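You operate a simulated robot arm through the tools that you are given. There is no shell and no other tool. Be economical: measure what you need, move in short steps, check, and stop when the job is done.

The job below is to be done with a simulated robot arm. You get a single attempt, and the scene is never put back.

TASK
Put the green gasket that says "16" from the top of the steel bench on the bottom right shelf of the blue shelving and the green gasket labelled "DN15" on the top right shelf of the blue shelving. Put the white pad on the top of the steel bench away on the top of the low table. Put one of the studs from the shelf under the steel bench on the top of the steel bench. Take the ball valve from the shelf under the steel bench and leave it on the top of the wooden table. The order is free. Set down upright: ball valve.

It is judged by the outcome, as a careful person would: the job done as asked, and still so three seconds after it is handed in. It fails if anything else is knocked over, pushed out of place, dropped, spilled or broken.

THE ROBOT
A 6-joint arm with a two-finger parallel gripper on a trunk, on a base that drives. Base frame: it is fixed to the floor where the robot stands at the start and does not move with it; the origin is under the middle of the robot, x ahead of it, y to its left, z up. Readings come in mm, rad, newtons and seconds.
Its first joint turns from -2.007 to 2.007 rad. Places, roughly: ball valve [250, -750, 250]; bottom right shelf of the blue shelving [3600, 1400, 300]; green gasket [750, -250, 750]; stud (2x2x11 cm) [400, -300, 300]; top of the low table [-11300, 7700, 600]; top of the steel bench [600, -400, 800]; top of the wooden table [1300, 2800, 800]; top right shelf of the blue shelving [3600, 1400, 1400]; white pad (15x6x5 cm) [600, -300, 900]. Payload 4.2 kg.
The TCP is the grasp point between the finger pads, 23 mm short of the fingertips. In the tool frame z runs along the fingers and y along their closing line. The gripper opens to 94 mm. The fingers are 38 mm wide and 10 mm thick; the gripper's body (54 by 96 mm) begins 39 mm behind the TCP.
Orientation is told as [roll, pitch, yaw] about the base's x, y, z axes, in that order, counted from this pose: with the fingers straight down and closing along the base's y, the tool's x points along the base's -x, its y along +y and its z along -z.

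THE INTERFACE
- The arm moves only by the tool play_rows. Its arguments are lists of equal length, an entry for each row: "dp": the shift along the tool's x, y, z in units of 50 mm (1.0 is 50 mm), a list of three; "turn": the turn, a rotation vector about the tool's x, y, z in units of 8 degrees (1.0 is 8 degrees), a list of three; "hand": the gripper command, from -1 (shut) to 1 (fully open), values between in proportion. In form: {"dp": [[x, y, z], ...], "turn": [[rx, ry, rz], ...], "hand": [hand, ...]}. A call has 1 to 8 rows; each row shifts and turns the commanded pose from where the row before left it, along the tool's axes as they then stand. A call with a number of a shift or a turn outside -1 to 1 is refused whole. Each row takes 0.2 s and may step no farther than 50 mm and 0.15 rad from the row before; otherwise, or with a gripper value out of range, the whole call is refused. A pose out of reach is approached as far as the arm can. The call stops where the force on the tool passes 40 N (or 10 N more than at its start, if that is more) or the arm is blocked; 0.2 s more then pass. The fingers move at their own pace (about 108 mm/s each) and stop on an object; they squeeze with about 39 N. The grip force told is the motor's: it shows also when the fingers shut on nothing. Time passes only in rows, and 0.2 s behind the last, so rows that do not move let the fingers close. It gives the time, the measured TCP pose, the force on the tool (base axes), the opening and the grip force at its end, in the units of the frame above (readings bear some noise), with the torque about the TCP (base axes, N m) and any sound that the robot's microphone picked up, and new pictures: "show" is both (left out), scene, wrist or none.
- Cameras (640 x 400 px; columns grow to the right, rows downward): "scene" is now at [223.3, 178.6, 1392.4]; the picture's right is [-0.23, -0.97, -0.00], its down [-0.78, 0.18, -0.60] and it looks along [0.58, -0.14, -0.80] (base axes); focal length 214 px, centre (320, 200). "wrist" rides on the gripper at [86, 16, -75] in the tool frame; the picture's right is [-0.18, 0.98, 0.00], its down [-0.58, -0.11, -0.81] and it looks along [-0.79, -0.15, 0.59] (tool axes); focal length 243 px, centre (320, 200). There is no depth. A picture from a camera that has moved, and an enlarged one, comes with that camera's place and axes in the base frame and with its lens.
- lift_body(by): slides the trunk up (or, below 0, down) by that many mm; the arm and the scene camera ride with it, the base frame stays. It gives what a move gives, with no picture.
- base_move(legs): drives the robot by 1 to 6 legs, each [ahead, turn to the left] in mm and rad, along the robot's own axes; the way and the turn of a leg run together, so that a leg with both is an arc; at most 1500 mm and 3.142 rad a leg. The arm and the cameras ride along, it lands a little off, and it stops where it bumps. It gives what a move gives, and a new picture of the scene camera.
- aim_head(pan, tilt): turns the head with the scene camera to pan (to the left, within 1.396 rad either way) and tilt (down, from -0.506 to 1.204), counted from straight ahead of the robot. It gives what a move gives, and a new picture of the scene camera.
- inspect(camera, box): a new picture of the part [left, top, right, bottom] of that camera's present view, enlarged. No time passes.
- close_job(): hands the job in; it is judged then, once.

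Work in short steps. Places have to be worked out from the pictures, the camera data and where the tool is seen: move nearer, look again, correct. Check each grasp and each placing, and mend what went wrong. You have 165 turns and 260 pictures in all, those below and enlarged ones among them. Open the gripper and draw the arm clear of the work before you hand the job in, unless the task says otherwise; then end with one line.

The tools are called after ">>>" as name(argument=value, ...) on one line, values as JSON. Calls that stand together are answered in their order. play_rows: Moves the arm, as the interface text tells. Its arguments: {"type":"object","properties":{"dp":{"type":"array"},"turn":{"type":"array"},"hand":{"type":"array"},"show":{"type":"string","enum":["both","scene","wrist","none"]}},"required":["dp","turn","hand"]} The other tools are called the same way: lift_body (by) slides the trunk up or down; base_move (legs) drives the base; aim_head (pan, tilt) turns the head that bears the scene camera; inspect (camera, box) takes an enlarged picture of a part of a camera's view; close_job () hands the job in.

At the start:

```text
time: 0.0
ee_pos: [537.1, -274.4, 1164.6]
tool_rot: [0.001, 0.0, 0.0]
contact_force: [0.1, 0.1, -0.2]
torque: [-0.02, 0.0, 0.02]
width: 93.7
finger_force: 0.1
trunk travel left (down, up): [-775.0, 215.0]
robot x, y, heading: [2.3, -0.4, 0.001]
head pan, tilt: [-0.229, 0.932]
```

scene: 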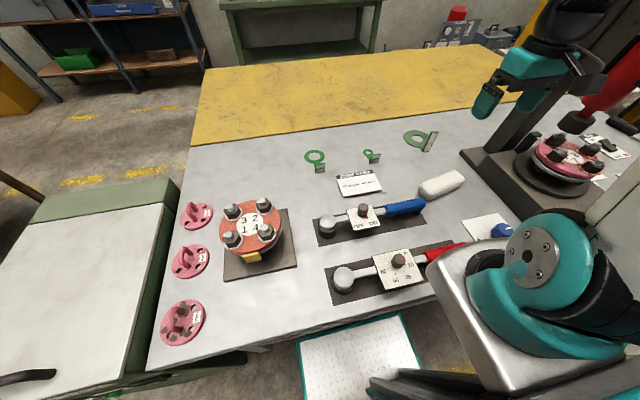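
wrist: 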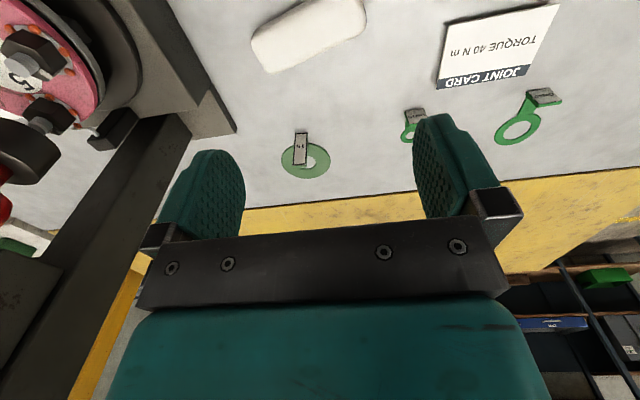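

I'll enlarge the gasket labels first to tell them apart.

>>> inspect(camera="scene", box=[290, 115, 470, 227])

>>> inspect(camera="wrist", box=[270, 60, 590, 200])

```text
3.56 times, centred on (380, 171) of scene
camera zoom: at [223.3, 178.6, 1392.4], right [-0.23, -0.97, 0.0], down [-0.78, 0.18, -0.6], along [0.58, -0.14, -0.8], focal length 763 px, centre (107, 303)
```

zoom: 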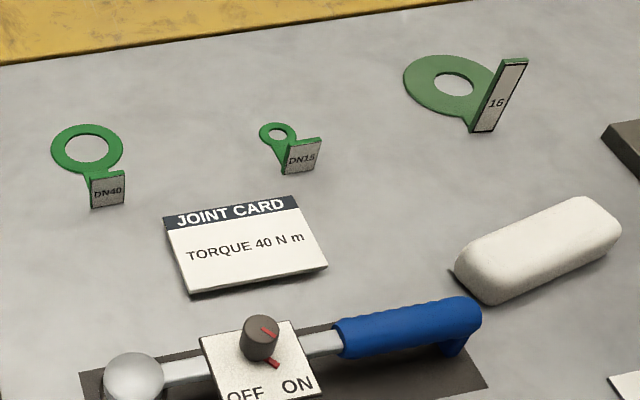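

```text
2.00 times, centred on (430, 130) of wrist
camera zoom: at [450.2, -259.4, 1238.5], right [0.18, 0.98, 0.0], down [0.58, -0.11, 0.81], along [0.79, -0.15, -0.59], focal length 485 px, centre (100, 340)
```

zoom: 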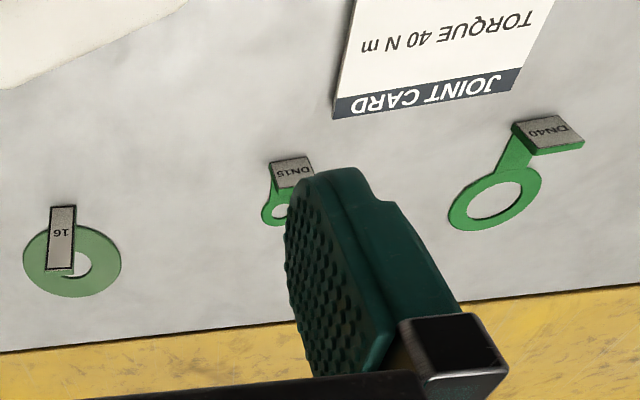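

DN15 is the small middle one near [757,-143,~820]; the "16" is the one on the right. I'll look around: down at the robot's front, and the surroundings.

>>> aim_head(pan=0.0, tilt=1.204)

>>> aim_head(pan=-0.9, tilt=1.0)

>>> aim_head(pan=0.4, tilt=0.3)

>>> aim_head(pan=1.39, tilt=0.3)

```text
time: 0.8
ee_pos: [537.0, -274.4, 1165.4]
tool_rot: [0.001, 0.001, -0.002]
contact_force: [-0.4, 1.4, 1.2]
torque: [-0.02, 0.02, -0.02]
width: 94.0
finger_force: 0.1
trunk travel left (down, up): [-775.0, 215.0]
robot x, y, heading: [-2.5, -6.6, -0.001]
head pan, tilt: [0.0, 1.201]
camera scene: at [207.4, 195.2, 1375.0], right [0.0, -1.0, 0.0], down [-0.93, 0.0, -0.36], along [0.36, 0.0, -0.93], focal length 214 px, centre (320, 200)
```

scene: 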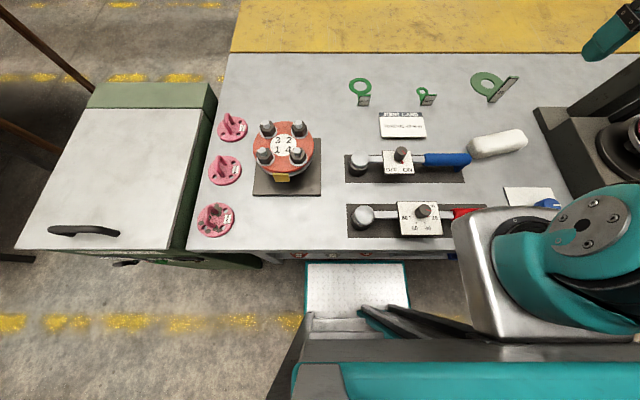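

```text
time: 2.0
ee_pos: [536.8, -275.3, 1165.9]
tool_rot: [0.002, 0.0, 0.0]
contact_force: [-0.6, 0.2, -0.8]
torque: [0.0, -0.01, -0.01]
width: 94.0
finger_force: 0.1
trunk travel left (down, up): [-775.0, 215.0]
robot x, y, heading: [1.2, -1.1, 0.001]
head pan, tilt: [-0.901, 1.0]
camera scene: at [194.8, 140.7, 1387.5], right [-0.78, -0.62, 0.0], down [-0.52, 0.66, -0.54], along [0.34, -0.42, -0.84], focal length 214 px, centre (320, 200)
```

scene: 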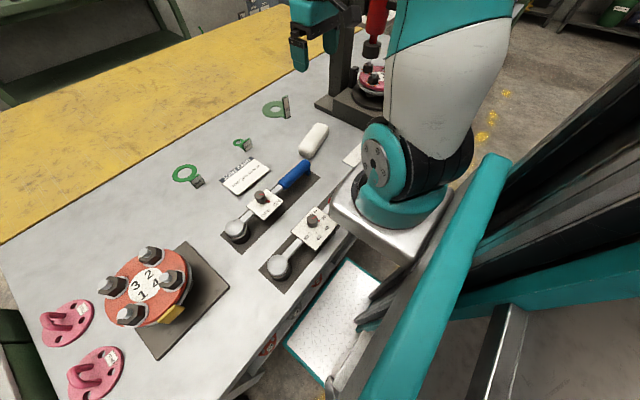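

```text
time: 3.5
ee_pos: [537.4, -273.9, 1164.9]
tool_rot: [0.0, 0.001, 0.0]
contact_force: [-0.2, 0.1, 0.1]
torque: [0.01, 0.01, -0.02]
width: 93.9
finger_force: 0.1
trunk travel left (down, up): [-775.0, 215.0]
robot x, y, heading: [2.4, 1.3, -0.001]
head pan, tilt: [0.4, 0.3]
camera scene: at [237.5, 231.5, 1447.0], right [0.39, -0.92, 0.0], down [-0.27, -0.11, -0.96], along [0.88, 0.37, -0.3], focal length 214 px, centre (320, 200)
```

scene: 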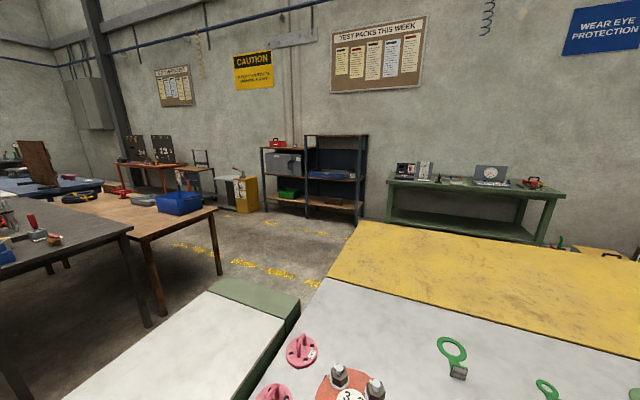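

```text
time: 4.7
ee_pos: [536.7, -275.4, 1165.7]
tool_rot: [-0.001, 0.001, -0.001]
contact_force: [-1.0, 0.3, 0.0]
torque: [0.04, 0.0, -0.01]
width: 94.2
finger_force: 0.1
trunk travel left (down, up): [-775.0, 215.0]
robot x, y, heading: [-0.6, 0.5, -0.004]
head pan, tilt: [1.389, 0.3]
camera scene: at [168.4, 287.1, 1447.0], right [0.98, -0.18, 0.0], down [-0.05, -0.29, -0.96], along [0.17, 0.94, -0.3], focal length 214 px, centre (320, 200)
```

scene: 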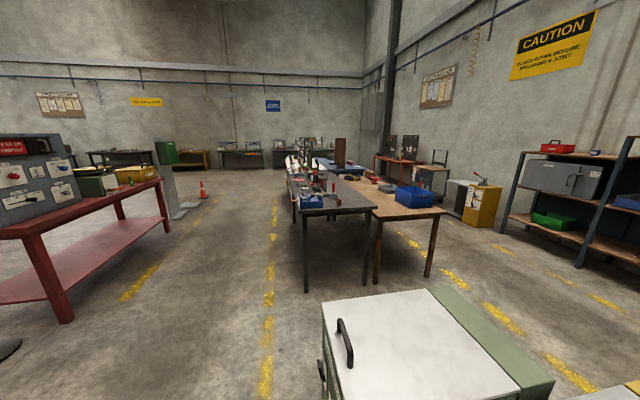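

The bench front edge is near x≈286 and the arm axis looks to be ahead of the base centre. I'll back off and lower the trunk to look under the bench.

>>> base_move(legs=[[-900, 0]])

>>> lift_body(by=-600)

>>> aim_head(pan=-0.4, tilt=0.2)

```text
time: 9.4
ee_pos: [-361.0, -273.5, 1165.9]
tool_rot: [0.0, 0.0, 0.005]
contact_force: [-0.3, 0.3, 0.4]
torque: [0.0, 0.01, 0.01]
width: 93.7
finger_force: 0.1
trunk travel left (down, up): [-775.0, 215.0]
robot x, y, heading: [-906.0, -2.0, 0.005]
head pan, tilt: [1.389, 0.3]
camera scene: at [-732.7, 285.8, 1447.0], right [0.98, -0.18, 0.0], down [-0.05, -0.29, -0.96], along [0.17, 0.94, -0.3], focal length 214 px, centre (320, 200)
```

scene: 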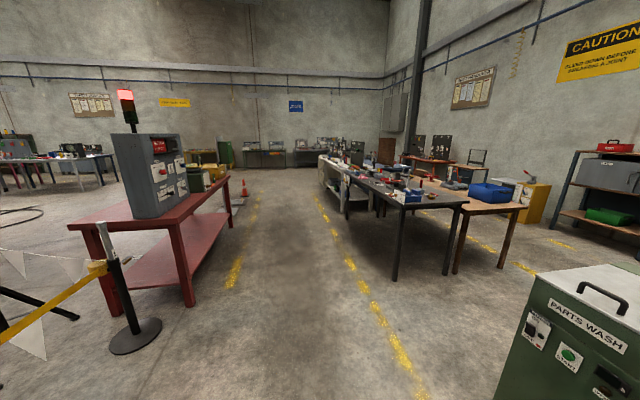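

```text
refused: -600 is not a number from -400 to 400
```

```text
time: 11.2
ee_pos: [-361.2, -274.8, 1165.3]
tool_rot: [-0.001, 0.0, 0.005]
contact_force: [0.5, -0.5, -0.6]
torque: [-0.02, 0.03, -0.03]
width: 93.9
finger_force: 0.1
trunk travel left (down, up): [-775.0, 215.0]
robot x, y, heading: [-904.0, -2.0, 0.005]
head pan, tilt: [-0.4, 0.201]
camera scene: at [-663.1, 158.1, 1456.3], right [-0.38, -0.92, 0.0], down [-0.18, 0.08, -0.98], along [0.9, -0.38, -0.2], focal length 214 px, centre (320, 200)
```

scene: 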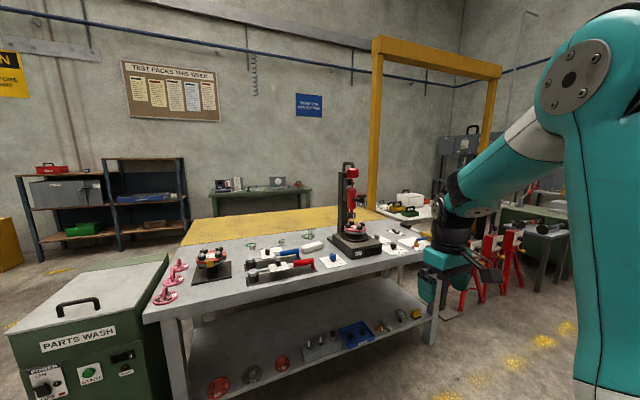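

>>> lift_body(by=-400)

>>> aim_head(pan=-0.25, tilt=0.4)

>>> inspect(camera="scene", box=[180, 100, 500, 300])

```text
time: 15.1
ee_pos: [-361.1, -273.7, 765.3]
tool_rot: [-0.001, 0.001, 0.006]
contact_force: [0.1, -0.5, 0.1]
torque: [-0.01, -0.02, 0.01]
width: 93.8
finger_force: 0.0
trunk travel left (down, up): [-375.0, 615.0]
robot x, y, heading: [-899.6, -1.2, 0.002]
head pan, tilt: [-0.4, 0.201]
```

```text
time: 15.8
ee_pos: [-361.4, -274.9, 764.9]
tool_rot: [-0.001, 0.001, 0.006]
contact_force: [-0.4, 0.0, 0.1]
torque: [-0.02, 0.01, -0.01]
width: 93.9
finger_force: 0.1
trunk travel left (down, up): [-375.0, 615.0]
robot x, y, heading: [-900.6, 3.7, 0.003]
head pan, tilt: [-0.25, 0.4]
camera scene: at [-659.3, 171.4, 1037.8], right [-0.24, -0.97, 0.0], down [-0.38, 0.09, -0.92], along [0.89, -0.22, -0.39], focal length 214 px, centre (320, 200)
```

scene: 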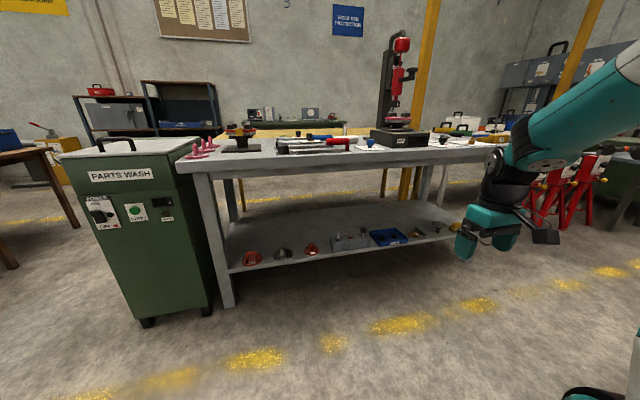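

```text
2.00 times, centred on (340, 200) of scene
camera zoom: at [-659.3, 171.4, 1037.8], right [-0.24, -0.97, 0.0], down [-0.38, 0.09, -0.92], along [0.89, -0.22, -0.39], focal length 429 px, centre (280, 200)
```

zoom: 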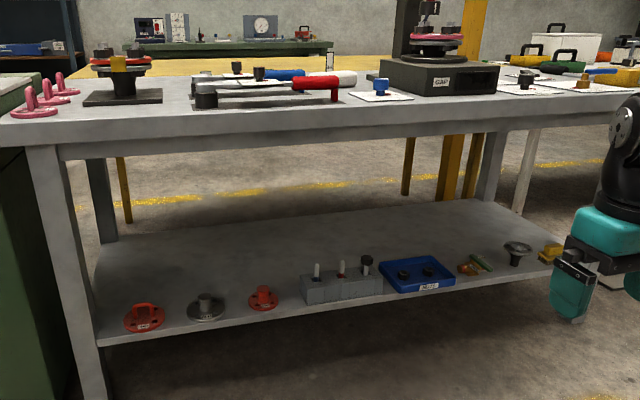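

>>> lift_body(by=-375)

>>> base_move(legs=[[450, 0]])

>>> aim_head(pan=-0.7, tilt=0.5)

>>> inspect(camera="scene", box=[180, 100, 500, 300])

```text
time: 19.4
ee_pos: [-361.5, -274.3, 389.3]
tool_rot: [0.001, 0.001, 0.004]
contact_force: [0.3, -0.5, -0.1]
torque: [0.03, 0.03, -0.04]
width: 94.2
finger_force: 0.0
trunk travel left (down, up): [0.0, 990.0]
robot x, y, heading: [-900.2, -2.1, 0.003]
head pan, tilt: [-0.25, 0.4]
```

```text
time: 22.1
ee_pos: [87.6, -274.9, 390.2]
tool_rot: [-0.001, 0.0, 0.002]
contact_force: [-0.8, 0.6, -0.4]
torque: [0.0, -0.06, 0.02]
width: 93.7
finger_force: 0.0
trunk travel left (down, up): [0.0, 990.0]
robot x, y, heading: [-450.9, 0.8, 0.004]
head pan, tilt: [-0.25, 0.4]
camera scene: at [-208.8, 172.2, 662.7], right [-0.25, -0.97, 0.0], down [-0.38, 0.1, -0.92], along [0.89, -0.23, -0.39], focal length 214 px, centre (320, 200)
```

scene: 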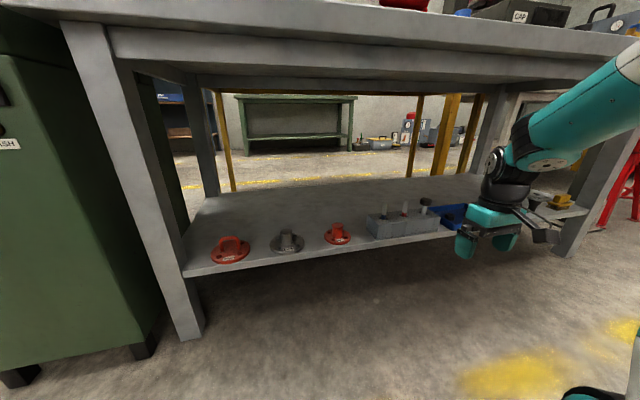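

```text
time: 23.0
ee_pos: [88.0, -274.9, 388.6]
tool_rot: [-0.001, 0.0, 0.0]
contact_force: [-0.7, -0.7, -0.8]
torque: [0.01, 0.02, -0.02]
width: 94.1
finger_force: 0.1
trunk travel left (down, up): [0.0, 990.0]
robot x, y, heading: [-446.2, -1.4, 0.001]
head pan, tilt: [-0.7, 0.499]
camera scene: at [-228.8, 136.5, 653.6], right [-0.64, -0.77, 0.0], down [-0.37, 0.31, -0.88], along [0.67, -0.56, -0.48], focal length 214 px, centre (320, 200)
```

scene: 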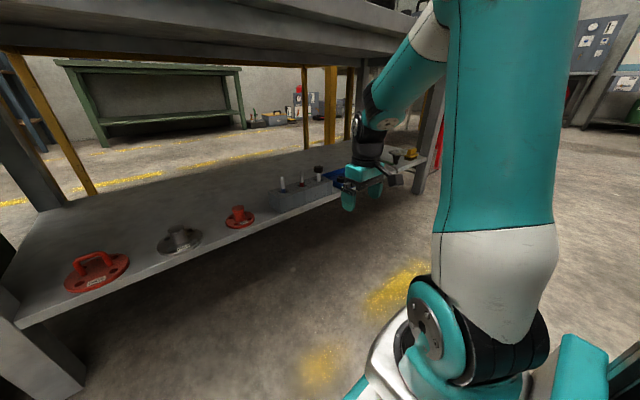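

```text
2.00 times, centred on (340, 200) of scene
camera zoom: at [-228.8, 136.5, 653.6], right [-0.64, -0.77, 0.0], down [-0.37, 0.31, -0.88], along [0.67, -0.56, -0.48], focal length 429 px, centre (280, 200)
```

zoom: 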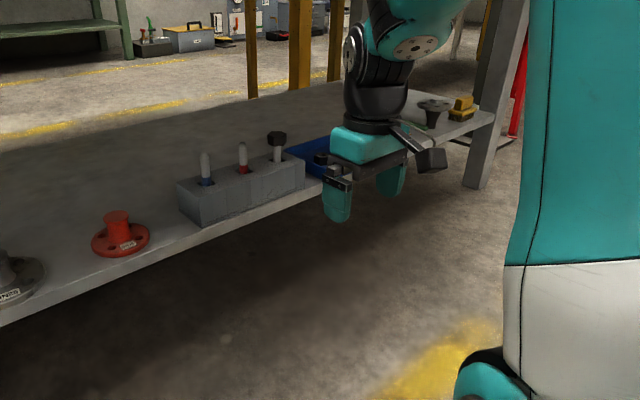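

The studs stand in a grey block on the shelf front. I'll reorient the gripper to point forward with its camera on top: first a 180° turn about the tool axis.

>>> play_rows(dp=[[0, 0, 0], [0, 0, 0], [0, 0, 0], [0, 0, 0], [0, 0, 0], [0, 0, 0], [0, 0, 0], [0, 0, 0]], turn=[[0, 0, 1], [0, 0, 1], [0, 0, 1], [0, 0, 1], [0, 0, 1], [0, 0, 1], [0, 0, 1], [0, 0, 1]], hand=[1, 1, 1, 1, 1, 1, 1, 1], show="none")

>>> play_rows(dp=[[0, 0, 0], [0, 0, 0], [0, 0, 0], [0, 0, 0], [0, 0, 0], [0, 0, 0], [0, 0, 0], [0, 0, 0]], turn=[[0, 0, 1], [0, 0, 1], [0, 0, 1], [0, 0, 1], [0, 0, 1], [0, 0, 1], [0, 0, 1], [0, 0, 1]], hand=[1, 1, 1, 1, 1, 1, 1, 1], show="none")

>>> play_rows(dp=[[0, 0, 0], [0, 0, 0], [0, 0, 0], [0, 0, 0], [0, 0, 0], [0, 0, 0], [0, 0, 0]], turn=[[0, 0, 1], [0, 0, 1], [0, 0, 1], [0, 0, 1], [0, 0, 1], [0, 0, 1], [0, 0, 0.5]], hand=[1, 1, 1, 1, 1, 1, 1], show="wrist")

```text
time: 24.8
ee_pos: [87.3, -274.7, 389.6]
tool_rot: [-0.001, 0.001, -1.119]
contact_force: [-0.2, -0.7, -0.6]
torque: [-0.03, -0.02, 0.0]
width: 94.0
finger_force: 0.1
trunk travel left (down, up): [0.0, 990.0]
robot x, y, heading: [-447.0, -2.6, 0.006]
head pan, tilt: [-0.7, 0.499]
```

```text
time: 26.6
ee_pos: [87.7, -274.4, 390.0]
tool_rot: [-0.001, -0.001, -2.234]
contact_force: [0.6, -0.4, -0.5]
torque: [0.0, -0.01, -0.01]
width: 94.0
finger_force: 0.0
trunk travel left (down, up): [0.0, 990.0]
robot x, y, heading: [-451.0, 0.4, 0.002]
head pan, tilt: [-0.7, 0.499]
```

```text
time: 28.2
ee_pos: [87.3, -274.2, 389.8]
tool_rot: [0.0, -0.002, -3.142]
contact_force: [0.6, 0.2, -0.9]
torque: [-0.01, 0.01, -0.01]
width: 94.0
finger_force: 0.1
trunk travel left (down, up): [0.0, 990.0]
robot x, y, heading: [-452.4, 1.0, 0.005]
head pan, tilt: [-0.7, 0.499]
camera wrist: at [174.0, -291.5, 463.6], right [-0.18, -0.98, 0.0], down [-0.58, 0.11, 0.81], along [-0.79, 0.15, -0.59], focal length 243 px, centre (320, 200)
```

wrist: 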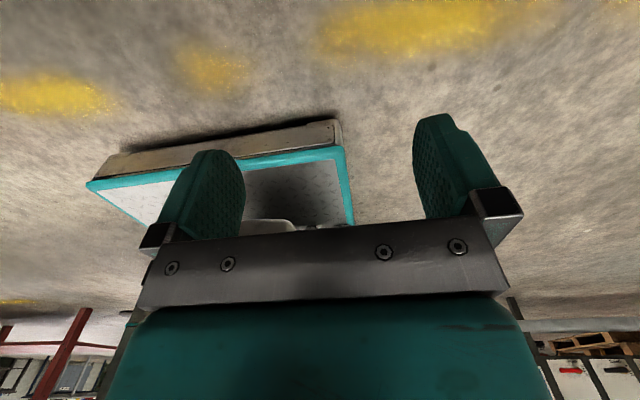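

Now pitch the tool forward 90° (turn about tool +y, which is base −y).

>>> play_rows(dp=[[0, 0, 0], [0, 0, 0], [0, 0, 0], [0, 0, 0], [0, 0, 0], [0, 0, 0], [0, 0, 0], [0, 0, 0]], turn=[[0, 1, 0], [0, 1, 0], [0, 1, 0], [0, 1, 0], [0, 1, 0], [0, 1, 0], [0, 1, 0], [0, 1, 0]], hand=[1, 1, 1, 1, 1, 1, 1, 1], show="wrist")

>>> play_rows(dp=[[0, 0, 0], [0, 0, 0], [0, 0, 0], [0, 0, 0]], turn=[[0, 1, 0], [0, 1, 0], [0, 1, 0], [0, 0.25, 0]], hand=[1, 1, 1, 1], show="both")

```text
time: 30.0
ee_pos: [106.7, -294.6, 399.3]
tool_rot: [0.0, 1.118, -3.14]
contact_force: [0.2, -0.4, -0.2]
torque: [0.01, 0.02, 0.01]
width: 94.2
finger_force: 0.0
out of reach, approached as far as the arm can: row 7, 8
trunk travel left (down, up): [0.0, 990.0]
robot x, y, heading: [-449.1, 1.8, 0.002]
head pan, tilt: [-0.7, 0.499]
camera wrist: at [77.1, -312.1, 508.5], right [-0.08, -0.98, -0.17], down [-0.98, 0.11, -0.17], along [0.19, 0.15, -0.97], focal length 243 px, centre (320, 200)
```

wrist: 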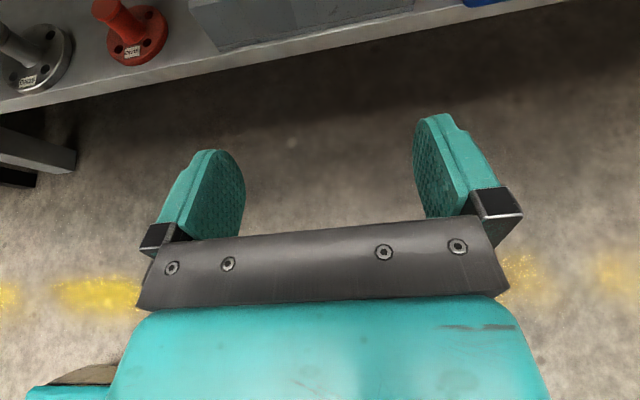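

```text
time: 31.0
ee_pos: [122.5, -314.7, 404.4]
tool_rot: [0.0, 1.454, -3.14]
contact_force: [-0.1, 0.0, 0.9]
torque: [0.0, 0.05, 0.0]
width: 94.0
finger_force: 0.1
out of reach, approached as far as the arm can: row 1, 2, 3
trunk travel left (down, up): [0.0, 990.0]
robot x, y, heading: [-447.7, 3.4, 0.002]
head pan, tilt: [-0.7, 0.499]
camera scene: at [-228.9, 136.4, 653.6], right [-0.64, -0.77, 0.0], down [-0.37, 0.31, -0.88], along [0.67, -0.56, -0.48], focal length 214 px, centre (320, 200)
camera wrist: at [57.4, -331.2, 498.6], right [-0.02, -0.98, -0.18], down [-0.87, 0.11, -0.49], along [0.5, 0.15, -0.86], focal length 243 px, centre (320, 200)
```

scene: 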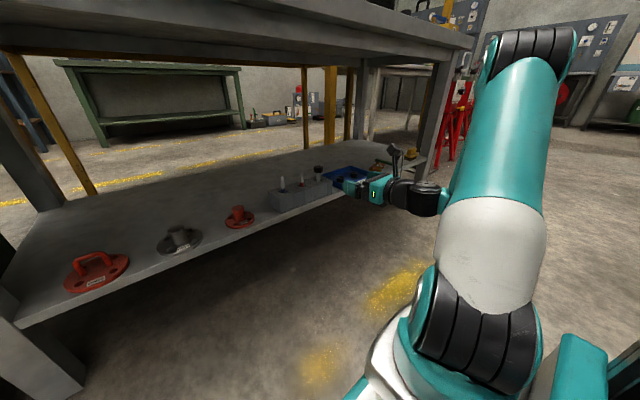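
wrist: 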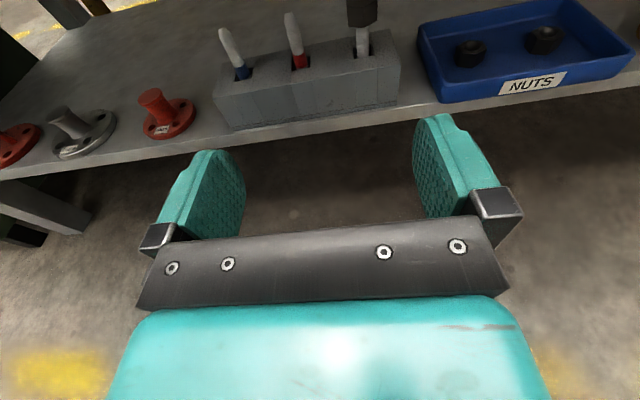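

>>> inspect(camera="wrist", box=[190, 0, 430, 150])

>>> inspect(camera="scene", box=[240, 130, 440, 230])

```text
2.67 times, centred on (310, 75) of wrist
camera zoom: at [57.4, -331.2, 498.6], right [-0.02, -0.98, -0.18], down [-0.87, 0.11, -0.49], along [0.5, 0.15, -0.86], focal length 647 px, centre (347, 533)
```

zoom: 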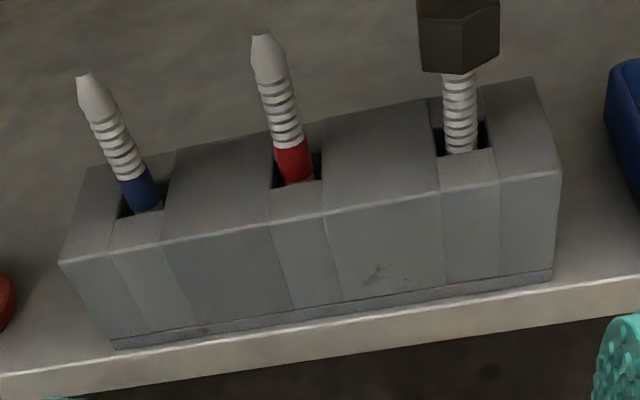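

```text
3.20 times, centred on (340, 180) of scene
camera zoom: at [-228.9, 136.4, 653.6], right [-0.64, -0.77, 0.0], down [-0.37, 0.31, -0.88], along [0.67, -0.56, -0.48], focal length 686 px, centre (256, 264)
```

zoom: 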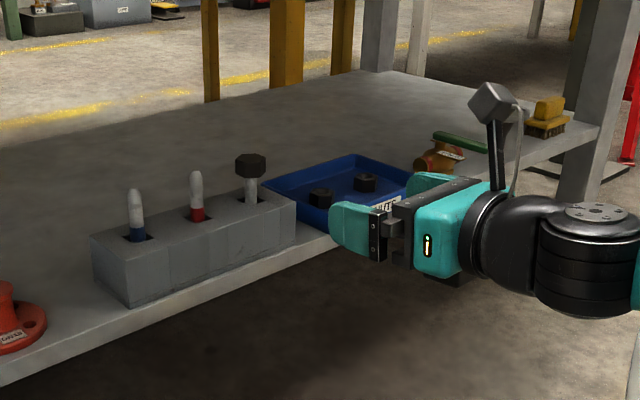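

Blue-marked stud's exposed part is at about [375,-198,343] (block top ~313, stud top ~372). I drive 110 mm ahead to be in comfortable arm range.

>>> base_move(legs=[[110, 0]])

>>> play_rows(dp=[[0, 0, 0]], turn=[[0, 0, 0]], hand=[0], show="wrist")

```text
time: 32.2
ee_pos: [232.5, -313.7, 405.2]
tool_rot: [-0.002, 1.455, -3.14]
contact_force: [0.4, -0.5, 0.3]
torque: [-0.01, -0.01, 0.03]
width: 93.9
finger_force: 0.0
trunk travel left (down, up): [0.0, 990.0]
robot x, y, heading: [-336.9, 2.8, 0.005]
head pan, tilt: [-0.7, 0.499]
camera scene: at [-117.2, 136.5, 653.6], right [-0.64, -0.77, 0.0], down [-0.37, 0.31, -0.88], along [0.67, -0.56, -0.48], focal length 214 px, centre (320, 200)
```

scene: 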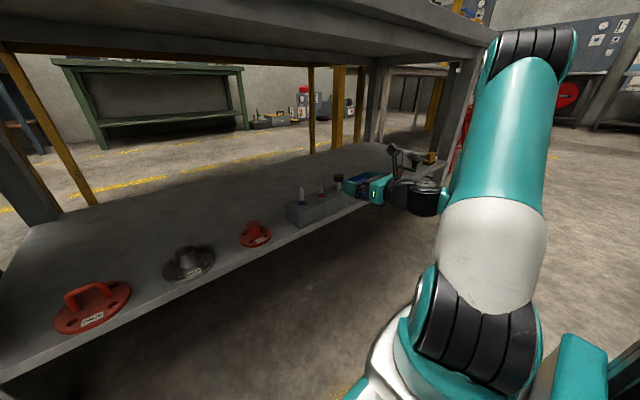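

```text
time: 32.6
ee_pos: [233.0, -313.9, 405.2]
tool_rot: [-0.002, 1.456, -3.141]
contact_force: [0.0, 0.0, 0.2]
torque: [-0.02, 0.0, 0.01]
width: 47.1
finger_force: 0.1
trunk travel left (down, up): [0.0, 990.0]
robot x, y, heading: [-338.7, 0.1, -0.0]
head pan, tilt: [-0.7, 0.499]
camera wrist: at [168.9, -331.2, 498.6], right [-0.02, -0.98, -0.18], down [-0.87, 0.11, -0.48], along [0.5, 0.15, -0.86], focal length 243 px, centre (320, 200)
```

wrist: 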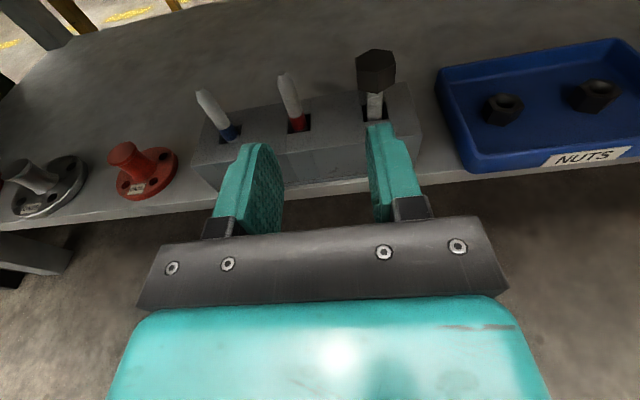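

>>> play_rows(dp=[[0, -0.8, 0], [0, -0.8, 0], [0, -0.7, 0]], turn=[[0, 0, 0], [0, 0, 0], [0, 0, 0]], hand=[0, 0, 0], show="wrist")

```text
time: 33.4
ee_pos: [291.3, -251.9, 406.5]
tool_rot: [-0.005, 1.456, 3.138]
contact_force: [-0.8, 0.0, 0.1]
torque: [0.03, 0.01, 0.0]
width: 47.0
finger_force: 0.0
out of reach, approached as far as the arm can: row 1, 2, 3
trunk travel left (down, up): [0.0, 990.0]
robot x, y, heading: [-339.0, 1.1, -0.002]
head pan, tilt: [-0.7, 0.499]
camera wrist: at [227.6, -268.7, 499.5], right [-0.02, -0.98, -0.18], down [-0.87, 0.11, -0.48], along [0.5, 0.15, -0.86], focal length 243 px, centre (320, 200)
```

wrist: 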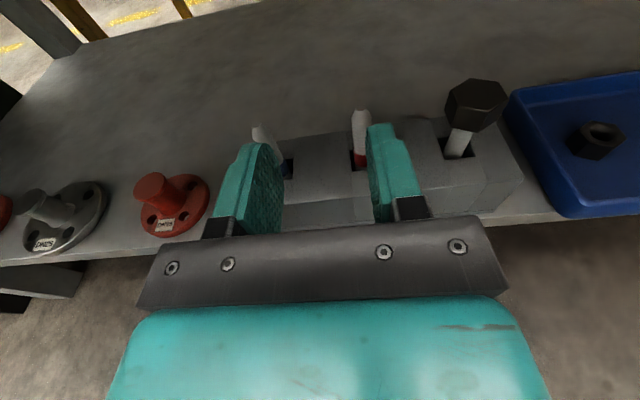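

>>> play_rows(dp=[[0, 0, 0.8], [0, 0, 0.8]], turn=[[0, 0, 0], [0, 0, 0]], hand=[0, 0], show="none")

```text
time: 34.0
ee_pos: [370.2, -251.8, 398.4]
tool_rot: [0.002, 1.458, -3.136]
contact_force: [-2.2, 1.4, 11.1]
torque: [-0.23, -0.08, -0.05]
width: 46.7
finger_force: 0.0
trunk travel left (down, up): [0.0, 990.0]
robot x, y, heading: [-340.1, -2.4, 0.002]
head pan, tilt: [-0.7, 0.499]
```

>>> play_rows(dp=[[0.1, 0, 0]], turn=[[0, 0, 0]], hand=[0], show="both")

>>> inspect(camera="wrist", box=[160, 80, 480, 280])

```text
time: 34.4
ee_pos: [371.1, -251.2, 400.8]
tool_rot: [-0.006, 1.454, 3.137]
contact_force: [0.5, 0.2, 0.3]
torque: [0.01, 0.04, -0.01]
width: 47.0
finger_force: 0.0
trunk travel left (down, up): [0.0, 990.0]
robot x, y, heading: [-337.0, 1.1, 0.003]
head pan, tilt: [-0.7, 0.499]
camera scene: at [-117.2, 136.5, 653.4], right [-0.64, -0.77, 0.0], down [-0.37, 0.31, -0.88], along [0.67, -0.56, -0.48], focal length 214 px, centre (320, 200)
camera wrist: at [307.4, -268.8, 494.5], right [-0.02, -0.98, -0.18], down [-0.87, 0.11, -0.48], along [0.49, 0.15, -0.86], focal length 243 px, centre (320, 200)
```

scene: 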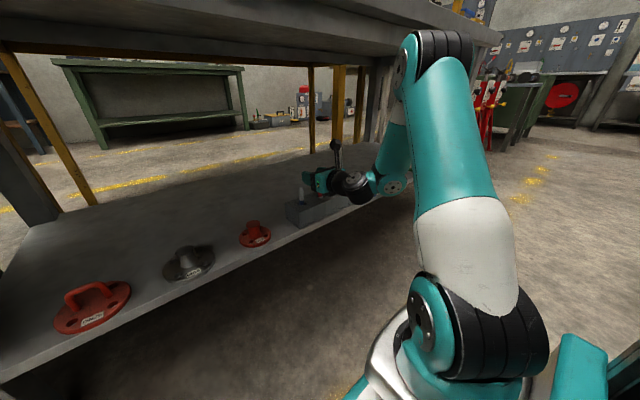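
wrist: 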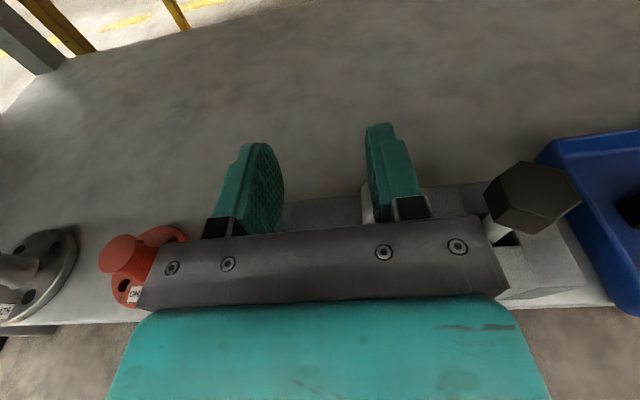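

```text
2.00 times, centred on (320, 180) of wrist
camera zoom: at [307.4, -268.8, 494.5], right [-0.02, -0.98, -0.18], down [-0.87, 0.11, -0.48], along [0.49, 0.15, -0.86], focal length 485 px, centre (320, 240)
```

zoom: 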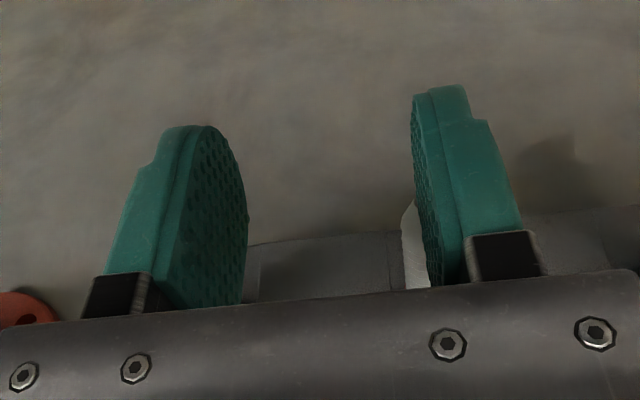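

Right finger was resting above the red stud's tip; I lift 25 mm and shift to the blue stud (y≈-198), then look.

>>> play_rows(dp=[[0.5, 0, 0.06], [0, -0.6, 0], [0, -0.46, 0]], turn=[[0, 0, 0], [0, 0, 0], [0, 0, 0]], hand=[0, 0, 0], show="both")

```text
time: 35.2
ee_pos: [376.3, -199.4, 426.9]
tool_rot: [0.002, 1.453, -3.139]
contact_force: [-0.2, 1.3, -0.1]
torque: [0.04, 0.01, 0.02]
width: 47.1
finger_force: 0.1
trunk travel left (down, up): [0.0, 990.0]
robot x, y, heading: [-342.2, -0.3, 0.003]
head pan, tilt: [-0.7, 0.499]
camera scene: at [-117.2, 136.4, 653.6], right [-0.64, -0.77, 0.0], down [-0.37, 0.31, -0.88], along [0.67, -0.56, -0.48], focal length 214 px, centre (320, 200)
camera wrist: at [313.3, -215.8, 519.7], right [-0.02, -0.98, -0.18], down [-0.87, 0.11, -0.48], along [0.5, 0.15, -0.86], focal length 243 px, centre (320, 200)
```

scene: 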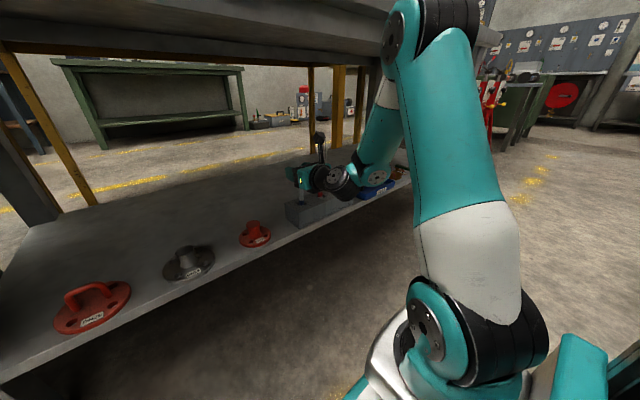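
wrist: 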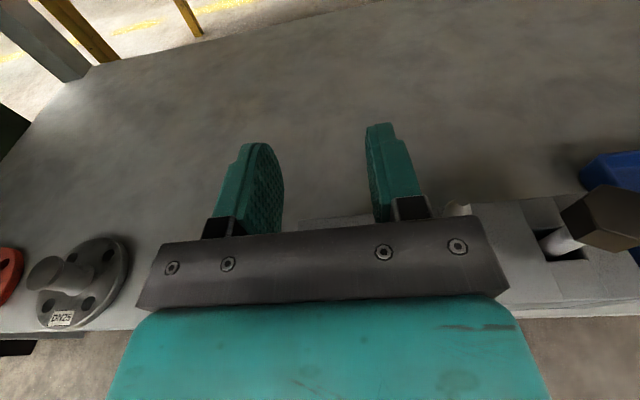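

>>> play_rows(dp=[[-0.6, 0, 0.06], [-0.5, 0, 0.06]], turn=[[0, 0, 0], [0, 0, 0]], hand=[0, 0], show="both")

```text
time: 35.8
ee_pos: [377.3, -198.8, 372.0]
tool_rot: [-0.003, 1.454, -3.139]
contact_force: [0.6, -0.7, -0.1]
torque: [0.0, -0.02, -0.02]
width: 47.1
finger_force: 0.1
trunk travel left (down, up): [0.0, 990.0]
robot x, y, heading: [-336.9, -2.3, 0.002]
head pan, tilt: [-0.7, 0.499]
camera scene: at [-117.2, 136.5, 653.7], right [-0.64, -0.77, 0.0], down [-0.37, 0.31, -0.88], along [0.67, -0.56, -0.48], focal length 214 px, centre (320, 200)
camera wrist: at [312.9, -215.4, 464.1], right [-0.02, -0.98, -0.18], down [-0.87, 0.11, -0.48], along [0.5, 0.15, -0.86], focal length 243 px, centre (320, 200)
```

scene: 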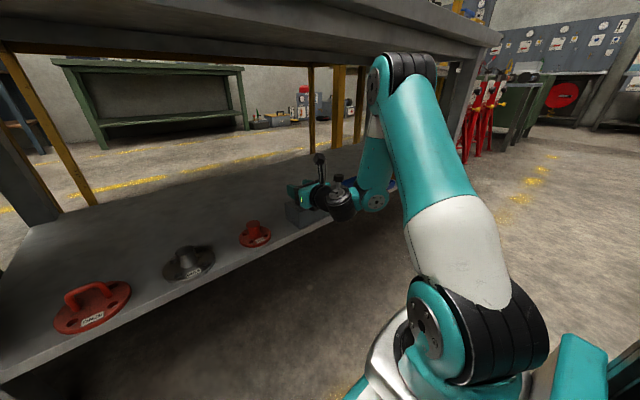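
wrist: 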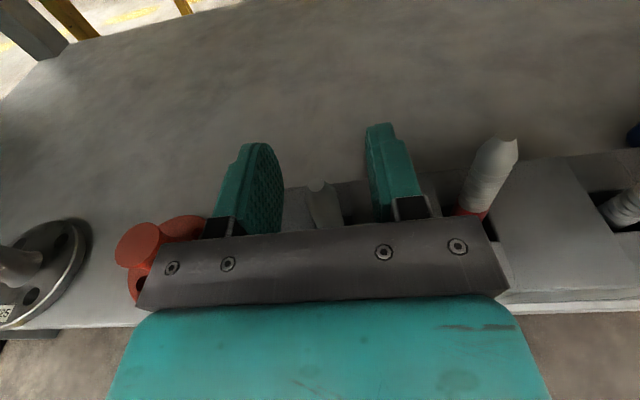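

The blue stud is between the fingers. Descend 20 mm and close.

>>> play_rows(dp=[[-0.4, 0, 0.04], [0, 0, 0], [0, 0, 0], [0, 0, 0]], turn=[[0, 0, 0], [0, 0, 0], [0, 0, 0], [0, 0, 0]], hand=[0, -1, -1, -1], show="wrist")

```text
time: 36.8
ee_pos: [377.6, -198.3, 350.4]
tool_rot: [0.0, 1.455, -3.141]
contact_force: [0.9, 0.2, 1.6]
torque: [0.0, -0.02, -0.01]
width: 14.8
finger_force: 38.9
trunk travel left (down, up): [0.0, 990.0]
robot x, y, heading: [-339.4, -1.1, 0.003]
head pan, tilt: [-0.7, 0.499]
camera wrist: at [313.0, -216.0, 444.1], right [-0.02, -0.98, -0.18], down [-0.87, 0.11, -0.48], along [0.5, 0.15, -0.86], focal length 243 px, centre (320, 200)
```

wrist: 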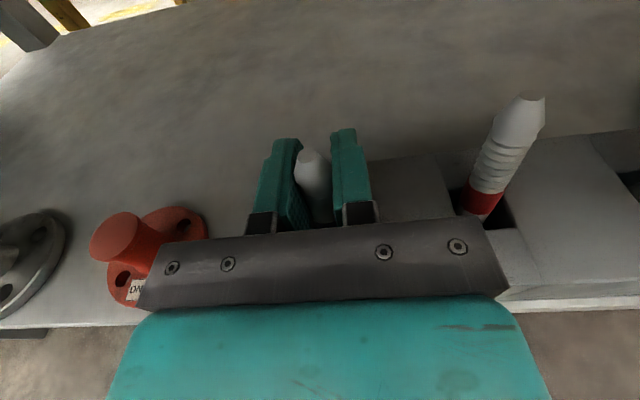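

Holding it. Lift straight up ~80 mm.

>>> play_rows(dp=[[0.5, 0, -0.06], [0.5, 0, -0.06], [0.5, 0, -0.06], [0.2, 0, 0]], turn=[[0, 0, 0], [0, 0, 0], [0, 0, 0], [0, 0, 0]], hand=[-1, -1, -1, -1], show="both")

```text
time: 37.8
ee_pos: [377.3, -199.6, 437.1]
tool_rot: [0.002, 1.454, -3.139]
contact_force: [0.4, 0.5, -2.7]
torque: [0.0, -0.01, 0.02]
width: 15.0
finger_force: 39.3
trunk travel left (down, up): [0.0, 990.0]
robot x, y, heading: [-338.6, -0.5, -0.001]
head pan, tilt: [-0.7, 0.499]
camera scene: at [-117.2, 136.5, 653.6], right [-0.64, -0.77, 0.0], down [-0.37, 0.31, -0.88], along [0.67, -0.56, -0.48], focal length 214 px, centre (320, 200)
camera wrist: at [313.9, -215.7, 530.2], right [-0.02, -0.98, -0.18], down [-0.87, 0.11, -0.48], along [0.5, 0.15, -0.86], focal length 243 px, centre (320, 200)
```

scene: 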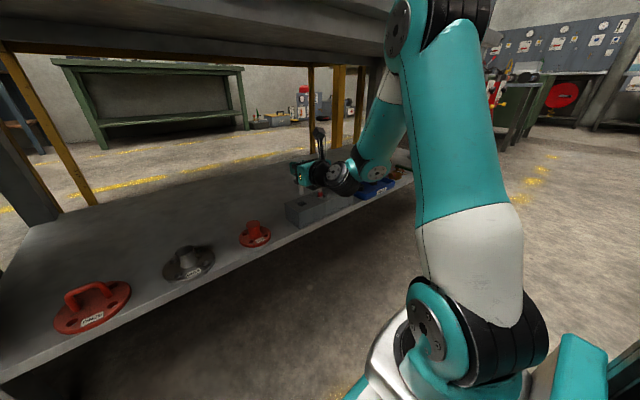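
wrist: 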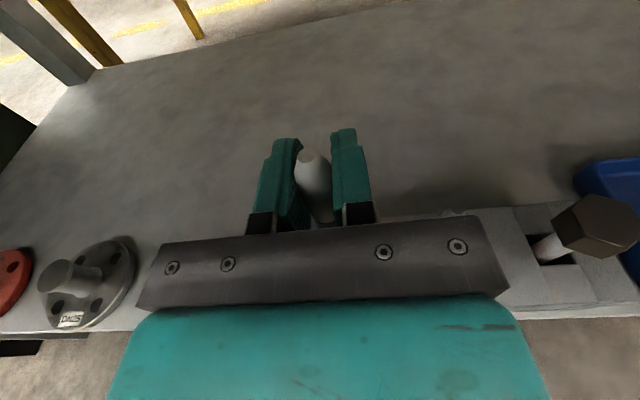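

Stud is free of the block. Back out, raise the trunk, and turn the tool down again for laying it on the bench.

>>> base_move(legs=[[-400, 0]])

>>> lift_body(by=400)

>>> lift_body(by=200)

>>> play_rows(dp=[[0, 0, 0], [0, 0, 0], [0, 0, 0], [0, 0, 0], [0, 0, 0], [0, 0, 0], [0, 0, 0], [0, 0, 0]], turn=[[0, -1, 0], [0, -1, 0], [0, -1, 0], [0, -1, 0], [0, -1, 0], [0, -1, 0], [0, -1, 0], [0, -1, 0]], hand=[-1, -1, -1, -1, -1, -1, -1, -1], show="wrist")

>>> aim_head(pan=0.0, tilt=0.7)

```text
time: 40.3
ee_pos: [-24.4, -199.9, 437.2]
tool_rot: [0.0, 1.456, -3.139]
contact_force: [-0.8, 0.0, -0.3]
torque: [-0.04, -0.02, -0.01]
width: 14.8
finger_force: 39.3
trunk travel left (down, up): [0.0, 990.0]
robot x, y, heading: [-741.2, -0.4, -0.0]
head pan, tilt: [-0.7, 0.499]
camera scene: at [-519.8, 136.0, 653.6], right [-0.64, -0.77, 0.0], down [-0.37, 0.31, -0.88], along [0.67, -0.56, -0.48], focal length 214 px, centre (320, 200)
```

scene: 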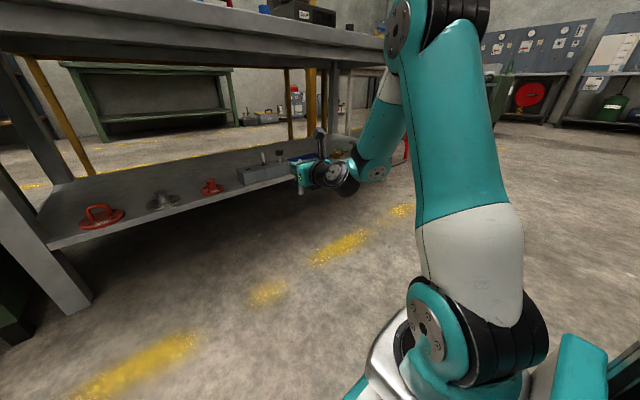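

```text
time: 44.2
ee_pos: [-24.8, -199.3, 835.9]
tool_rot: [0.0, 1.456, -3.14]
contact_force: [-0.1, 0.4, -1.2]
torque: [0.0, -0.01, 0.0]
width: 15.0
finger_force: 39.3
trunk travel left (down, up): [-400.0, 590.0]
robot x, y, heading: [-736.3, -3.1, 0.001]
head pan, tilt: [-0.7, 0.499]
```

```text
time: 46.3
ee_pos: [-25.1, -199.7, 1037.0]
tool_rot: [-0.001, 1.456, -3.14]
contact_force: [1.0, 0.0, -1.5]
torque: [0.04, -0.05, 0.01]
width: 15.0
finger_force: 38.3
trunk travel left (down, up): [-600.0, 390.0]
robot x, y, heading: [-739.8, 4.1, 0.004]
head pan, tilt: [-0.7, 0.499]
```

```text
time: 48.1
ee_pos: [-24.5, -198.5, 1036.5]
tool_rot: [-0.001, 0.337, -3.14]
contact_force: [-0.3, -0.2, -0.3]
torque: [0.01, -0.02, 0.03]
width: 14.7
finger_force: 39.2
trunk travel left (down, up): [-600.0, 390.0]
robot x, y, heading: [-743.0, -3.0, 0.004]
head pan, tilt: [-0.7, 0.499]
camera wrist: at [32.4, -215.9, 1134.3], right [-0.17, -0.98, -0.06], down [-0.81, 0.11, 0.57], along [-0.55, 0.15, -0.82], focal length 243 px, centre (320, 200)
```

wrist: 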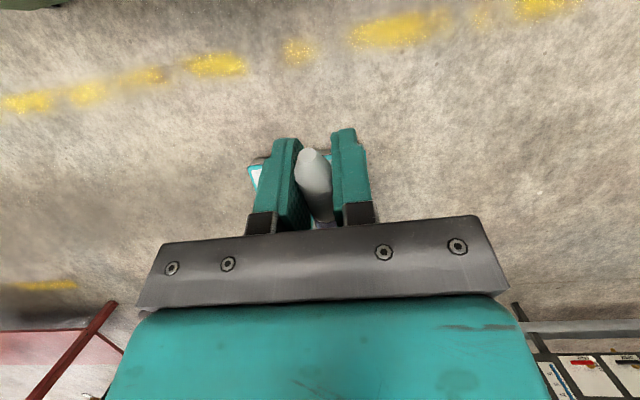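

```text
time: 49.2
ee_pos: [-23.5, -199.0, 1036.4]
tool_rot: [0.001, 0.338, -3.14]
contact_force: [-0.7, -0.2, -2.2]
torque: [-0.01, -0.02, 0.0]
width: 15.0
finger_force: 38.5
trunk travel left (down, up): [-600.0, 390.0]
robot x, y, heading: [-739.6, -0.3, -0.001]
head pan, tilt: [0.0, 0.7]
camera scene: at [-504.4, 194.5, 1235.9], right [0.0, -1.0, 0.0], down [-0.64, 0.0, -0.77], along [0.77, 0.0, -0.64], focal length 214 px, centre (320, 200)
```

scene: 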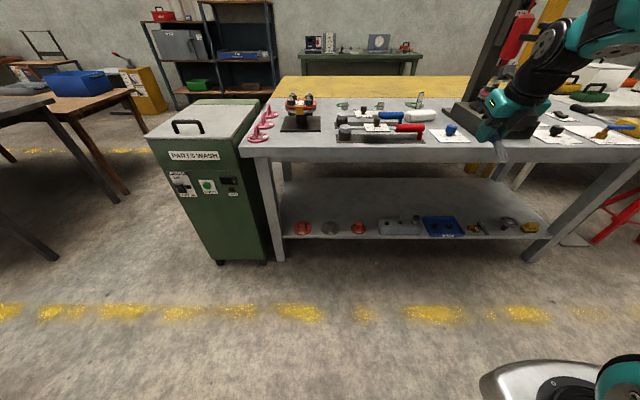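

>>> base_move(legs=[[540, 0]])

>>> aim_head(pan=0.0, tilt=1.15)

```text
time: 52.3
ee_pos: [519.8, -202.8, 1036.1]
tool_rot: [0.002, 0.339, 3.139]
contact_force: [0.3, -0.1, -1.7]
torque: [0.02, -0.07, 0.03]
width: 14.8
finger_force: 39.0
trunk travel left (down, up): [-600.0, 390.0]
robot x, y, heading: [-197.7, -0.7, -0.001]
head pan, tilt: [0.0, 0.7]
camera scene: at [41.1, 193.7, 1235.9], right [0.0, -1.0, 0.0], down [-0.64, 0.0, -0.76], along [0.76, 0.0, -0.64], focal length 214 px, centre (320, 200)
```

scene: 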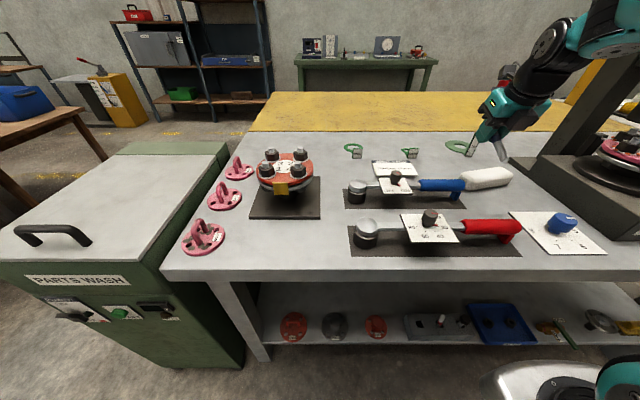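

```text
time: 53.2
ee_pos: [519.7, -201.8, 1036.3]
tool_rot: [0.001, 0.337, 3.14]
contact_force: [0.1, 0.7, -2.3]
torque: [0.0, -0.08, 0.04]
width: 15.2
finger_force: 39.4
trunk travel left (down, up): [-600.0, 390.0]
robot x, y, heading: [-194.0, -1.1, -0.0]
head pan, tilt: [0.0, 1.15]
camera scene: at [15.8, 193.7, 1202.8], right [0.0, -1.0, 0.0], down [-0.91, 0.0, -0.41], along [0.41, 0.0, -0.91], focal length 214 px, centre (320, 200)
```

scene: 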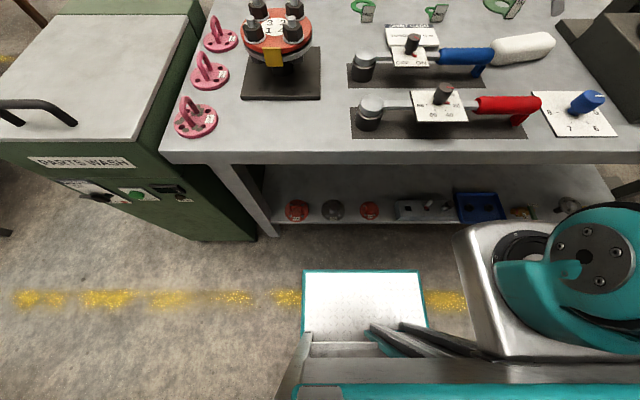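

Free strip on the bench: y≈125–190, in front of the flange mat. I move the stud over there (y≈165) at height.

>>> play_rows(dp=[[0, -0.9, 0], [0, -0.93, 0], [0, -0.93, 0], [0, -0.93, 0], [0, -0.93, 0], [0, -0.93, 0], [0, -0.93, 0], [0, -0.93, 0]], turn=[[0, -0.55, 0], [0, 0, 0], [0, 0, 0], [0, 0, 0], [0, 0, 0], [0, 0, 0], [0, 0, 0], [0, 0, 0]], hand=[-1, -1, -1, -1, -1, -1, -1, -1], show="none")

>>> play_rows(dp=[[-0.7, 0, -0.19], [-0.7, 0, -0.19], [-0.63, 0, -0.17]], turn=[[0, 0, 0], [0, 0, 0], [0, 0, 0]], hand=[-1, -1, -1], show="both")

```text
time: 55.0
ee_pos: [515.2, -120.2, 1060.1]
tool_rot: [0.064, 0.251, -3.077]
contact_force: [-0.4, -1.4, -1.5]
torque: [0.02, -0.05, -0.02]
width: 14.8
finger_force: 39.0
out of reach, approached as far as the arm can: row 1, 2, 3, 4, 5, 6, 7, 8
trunk travel left (down, up): [-600.0, 390.0]
robot x, y, heading: [-194.7, -3.1, 0.004]
head pan, tilt: [0.0, 1.15]
```

```text
time: 55.8
ee_pos: [411.0, -134.6, 1061.2]
tool_rot: [0.044, 0.256, -3.097]
contact_force: [0.7, 0.3, -1.3]
torque: [0.03, 0.0, 0.0]
width: 15.2
finger_force: 39.1
out of reach, approached as far as the arm can: row 1
trunk travel left (down, up): [-600.0, 390.0]
robot x, y, heading: [-196.6, -1.7, -0.007]
head pan, tilt: [0.0, 1.15]
camera scene: at [16.1, 193.8, 1202.7], right [0.0, -1.0, 0.0], down [-0.91, 0.0, -0.41], along [0.41, 0.0, -0.91], focal length 214 px, centre (320, 200)
camera wrist: at [476.5, -146.4, 1155.5], right [-0.15, -0.99, -0.01], down [-0.77, 0.11, 0.63], along [-0.62, 0.1, -0.78], focal length 243 px, centre (320, 200)
```

scene: 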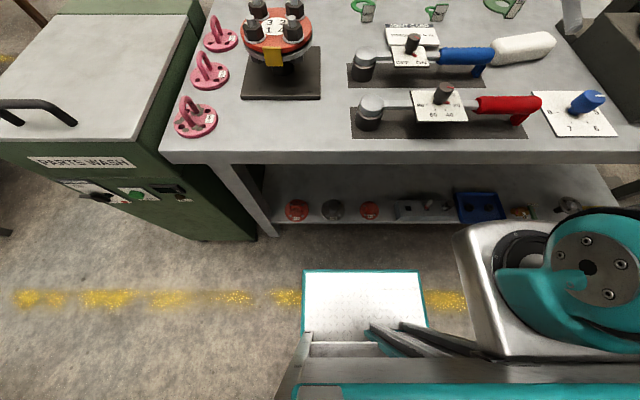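
wrist: 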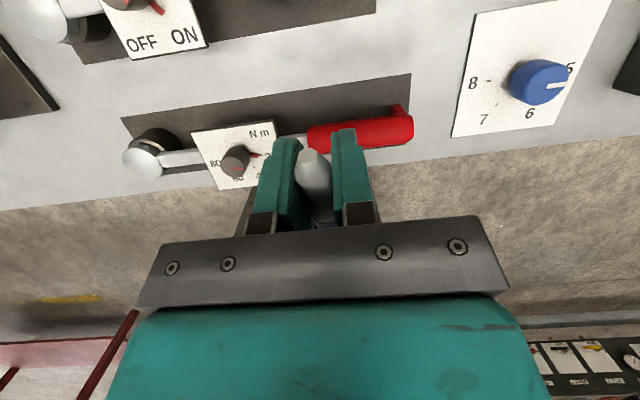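

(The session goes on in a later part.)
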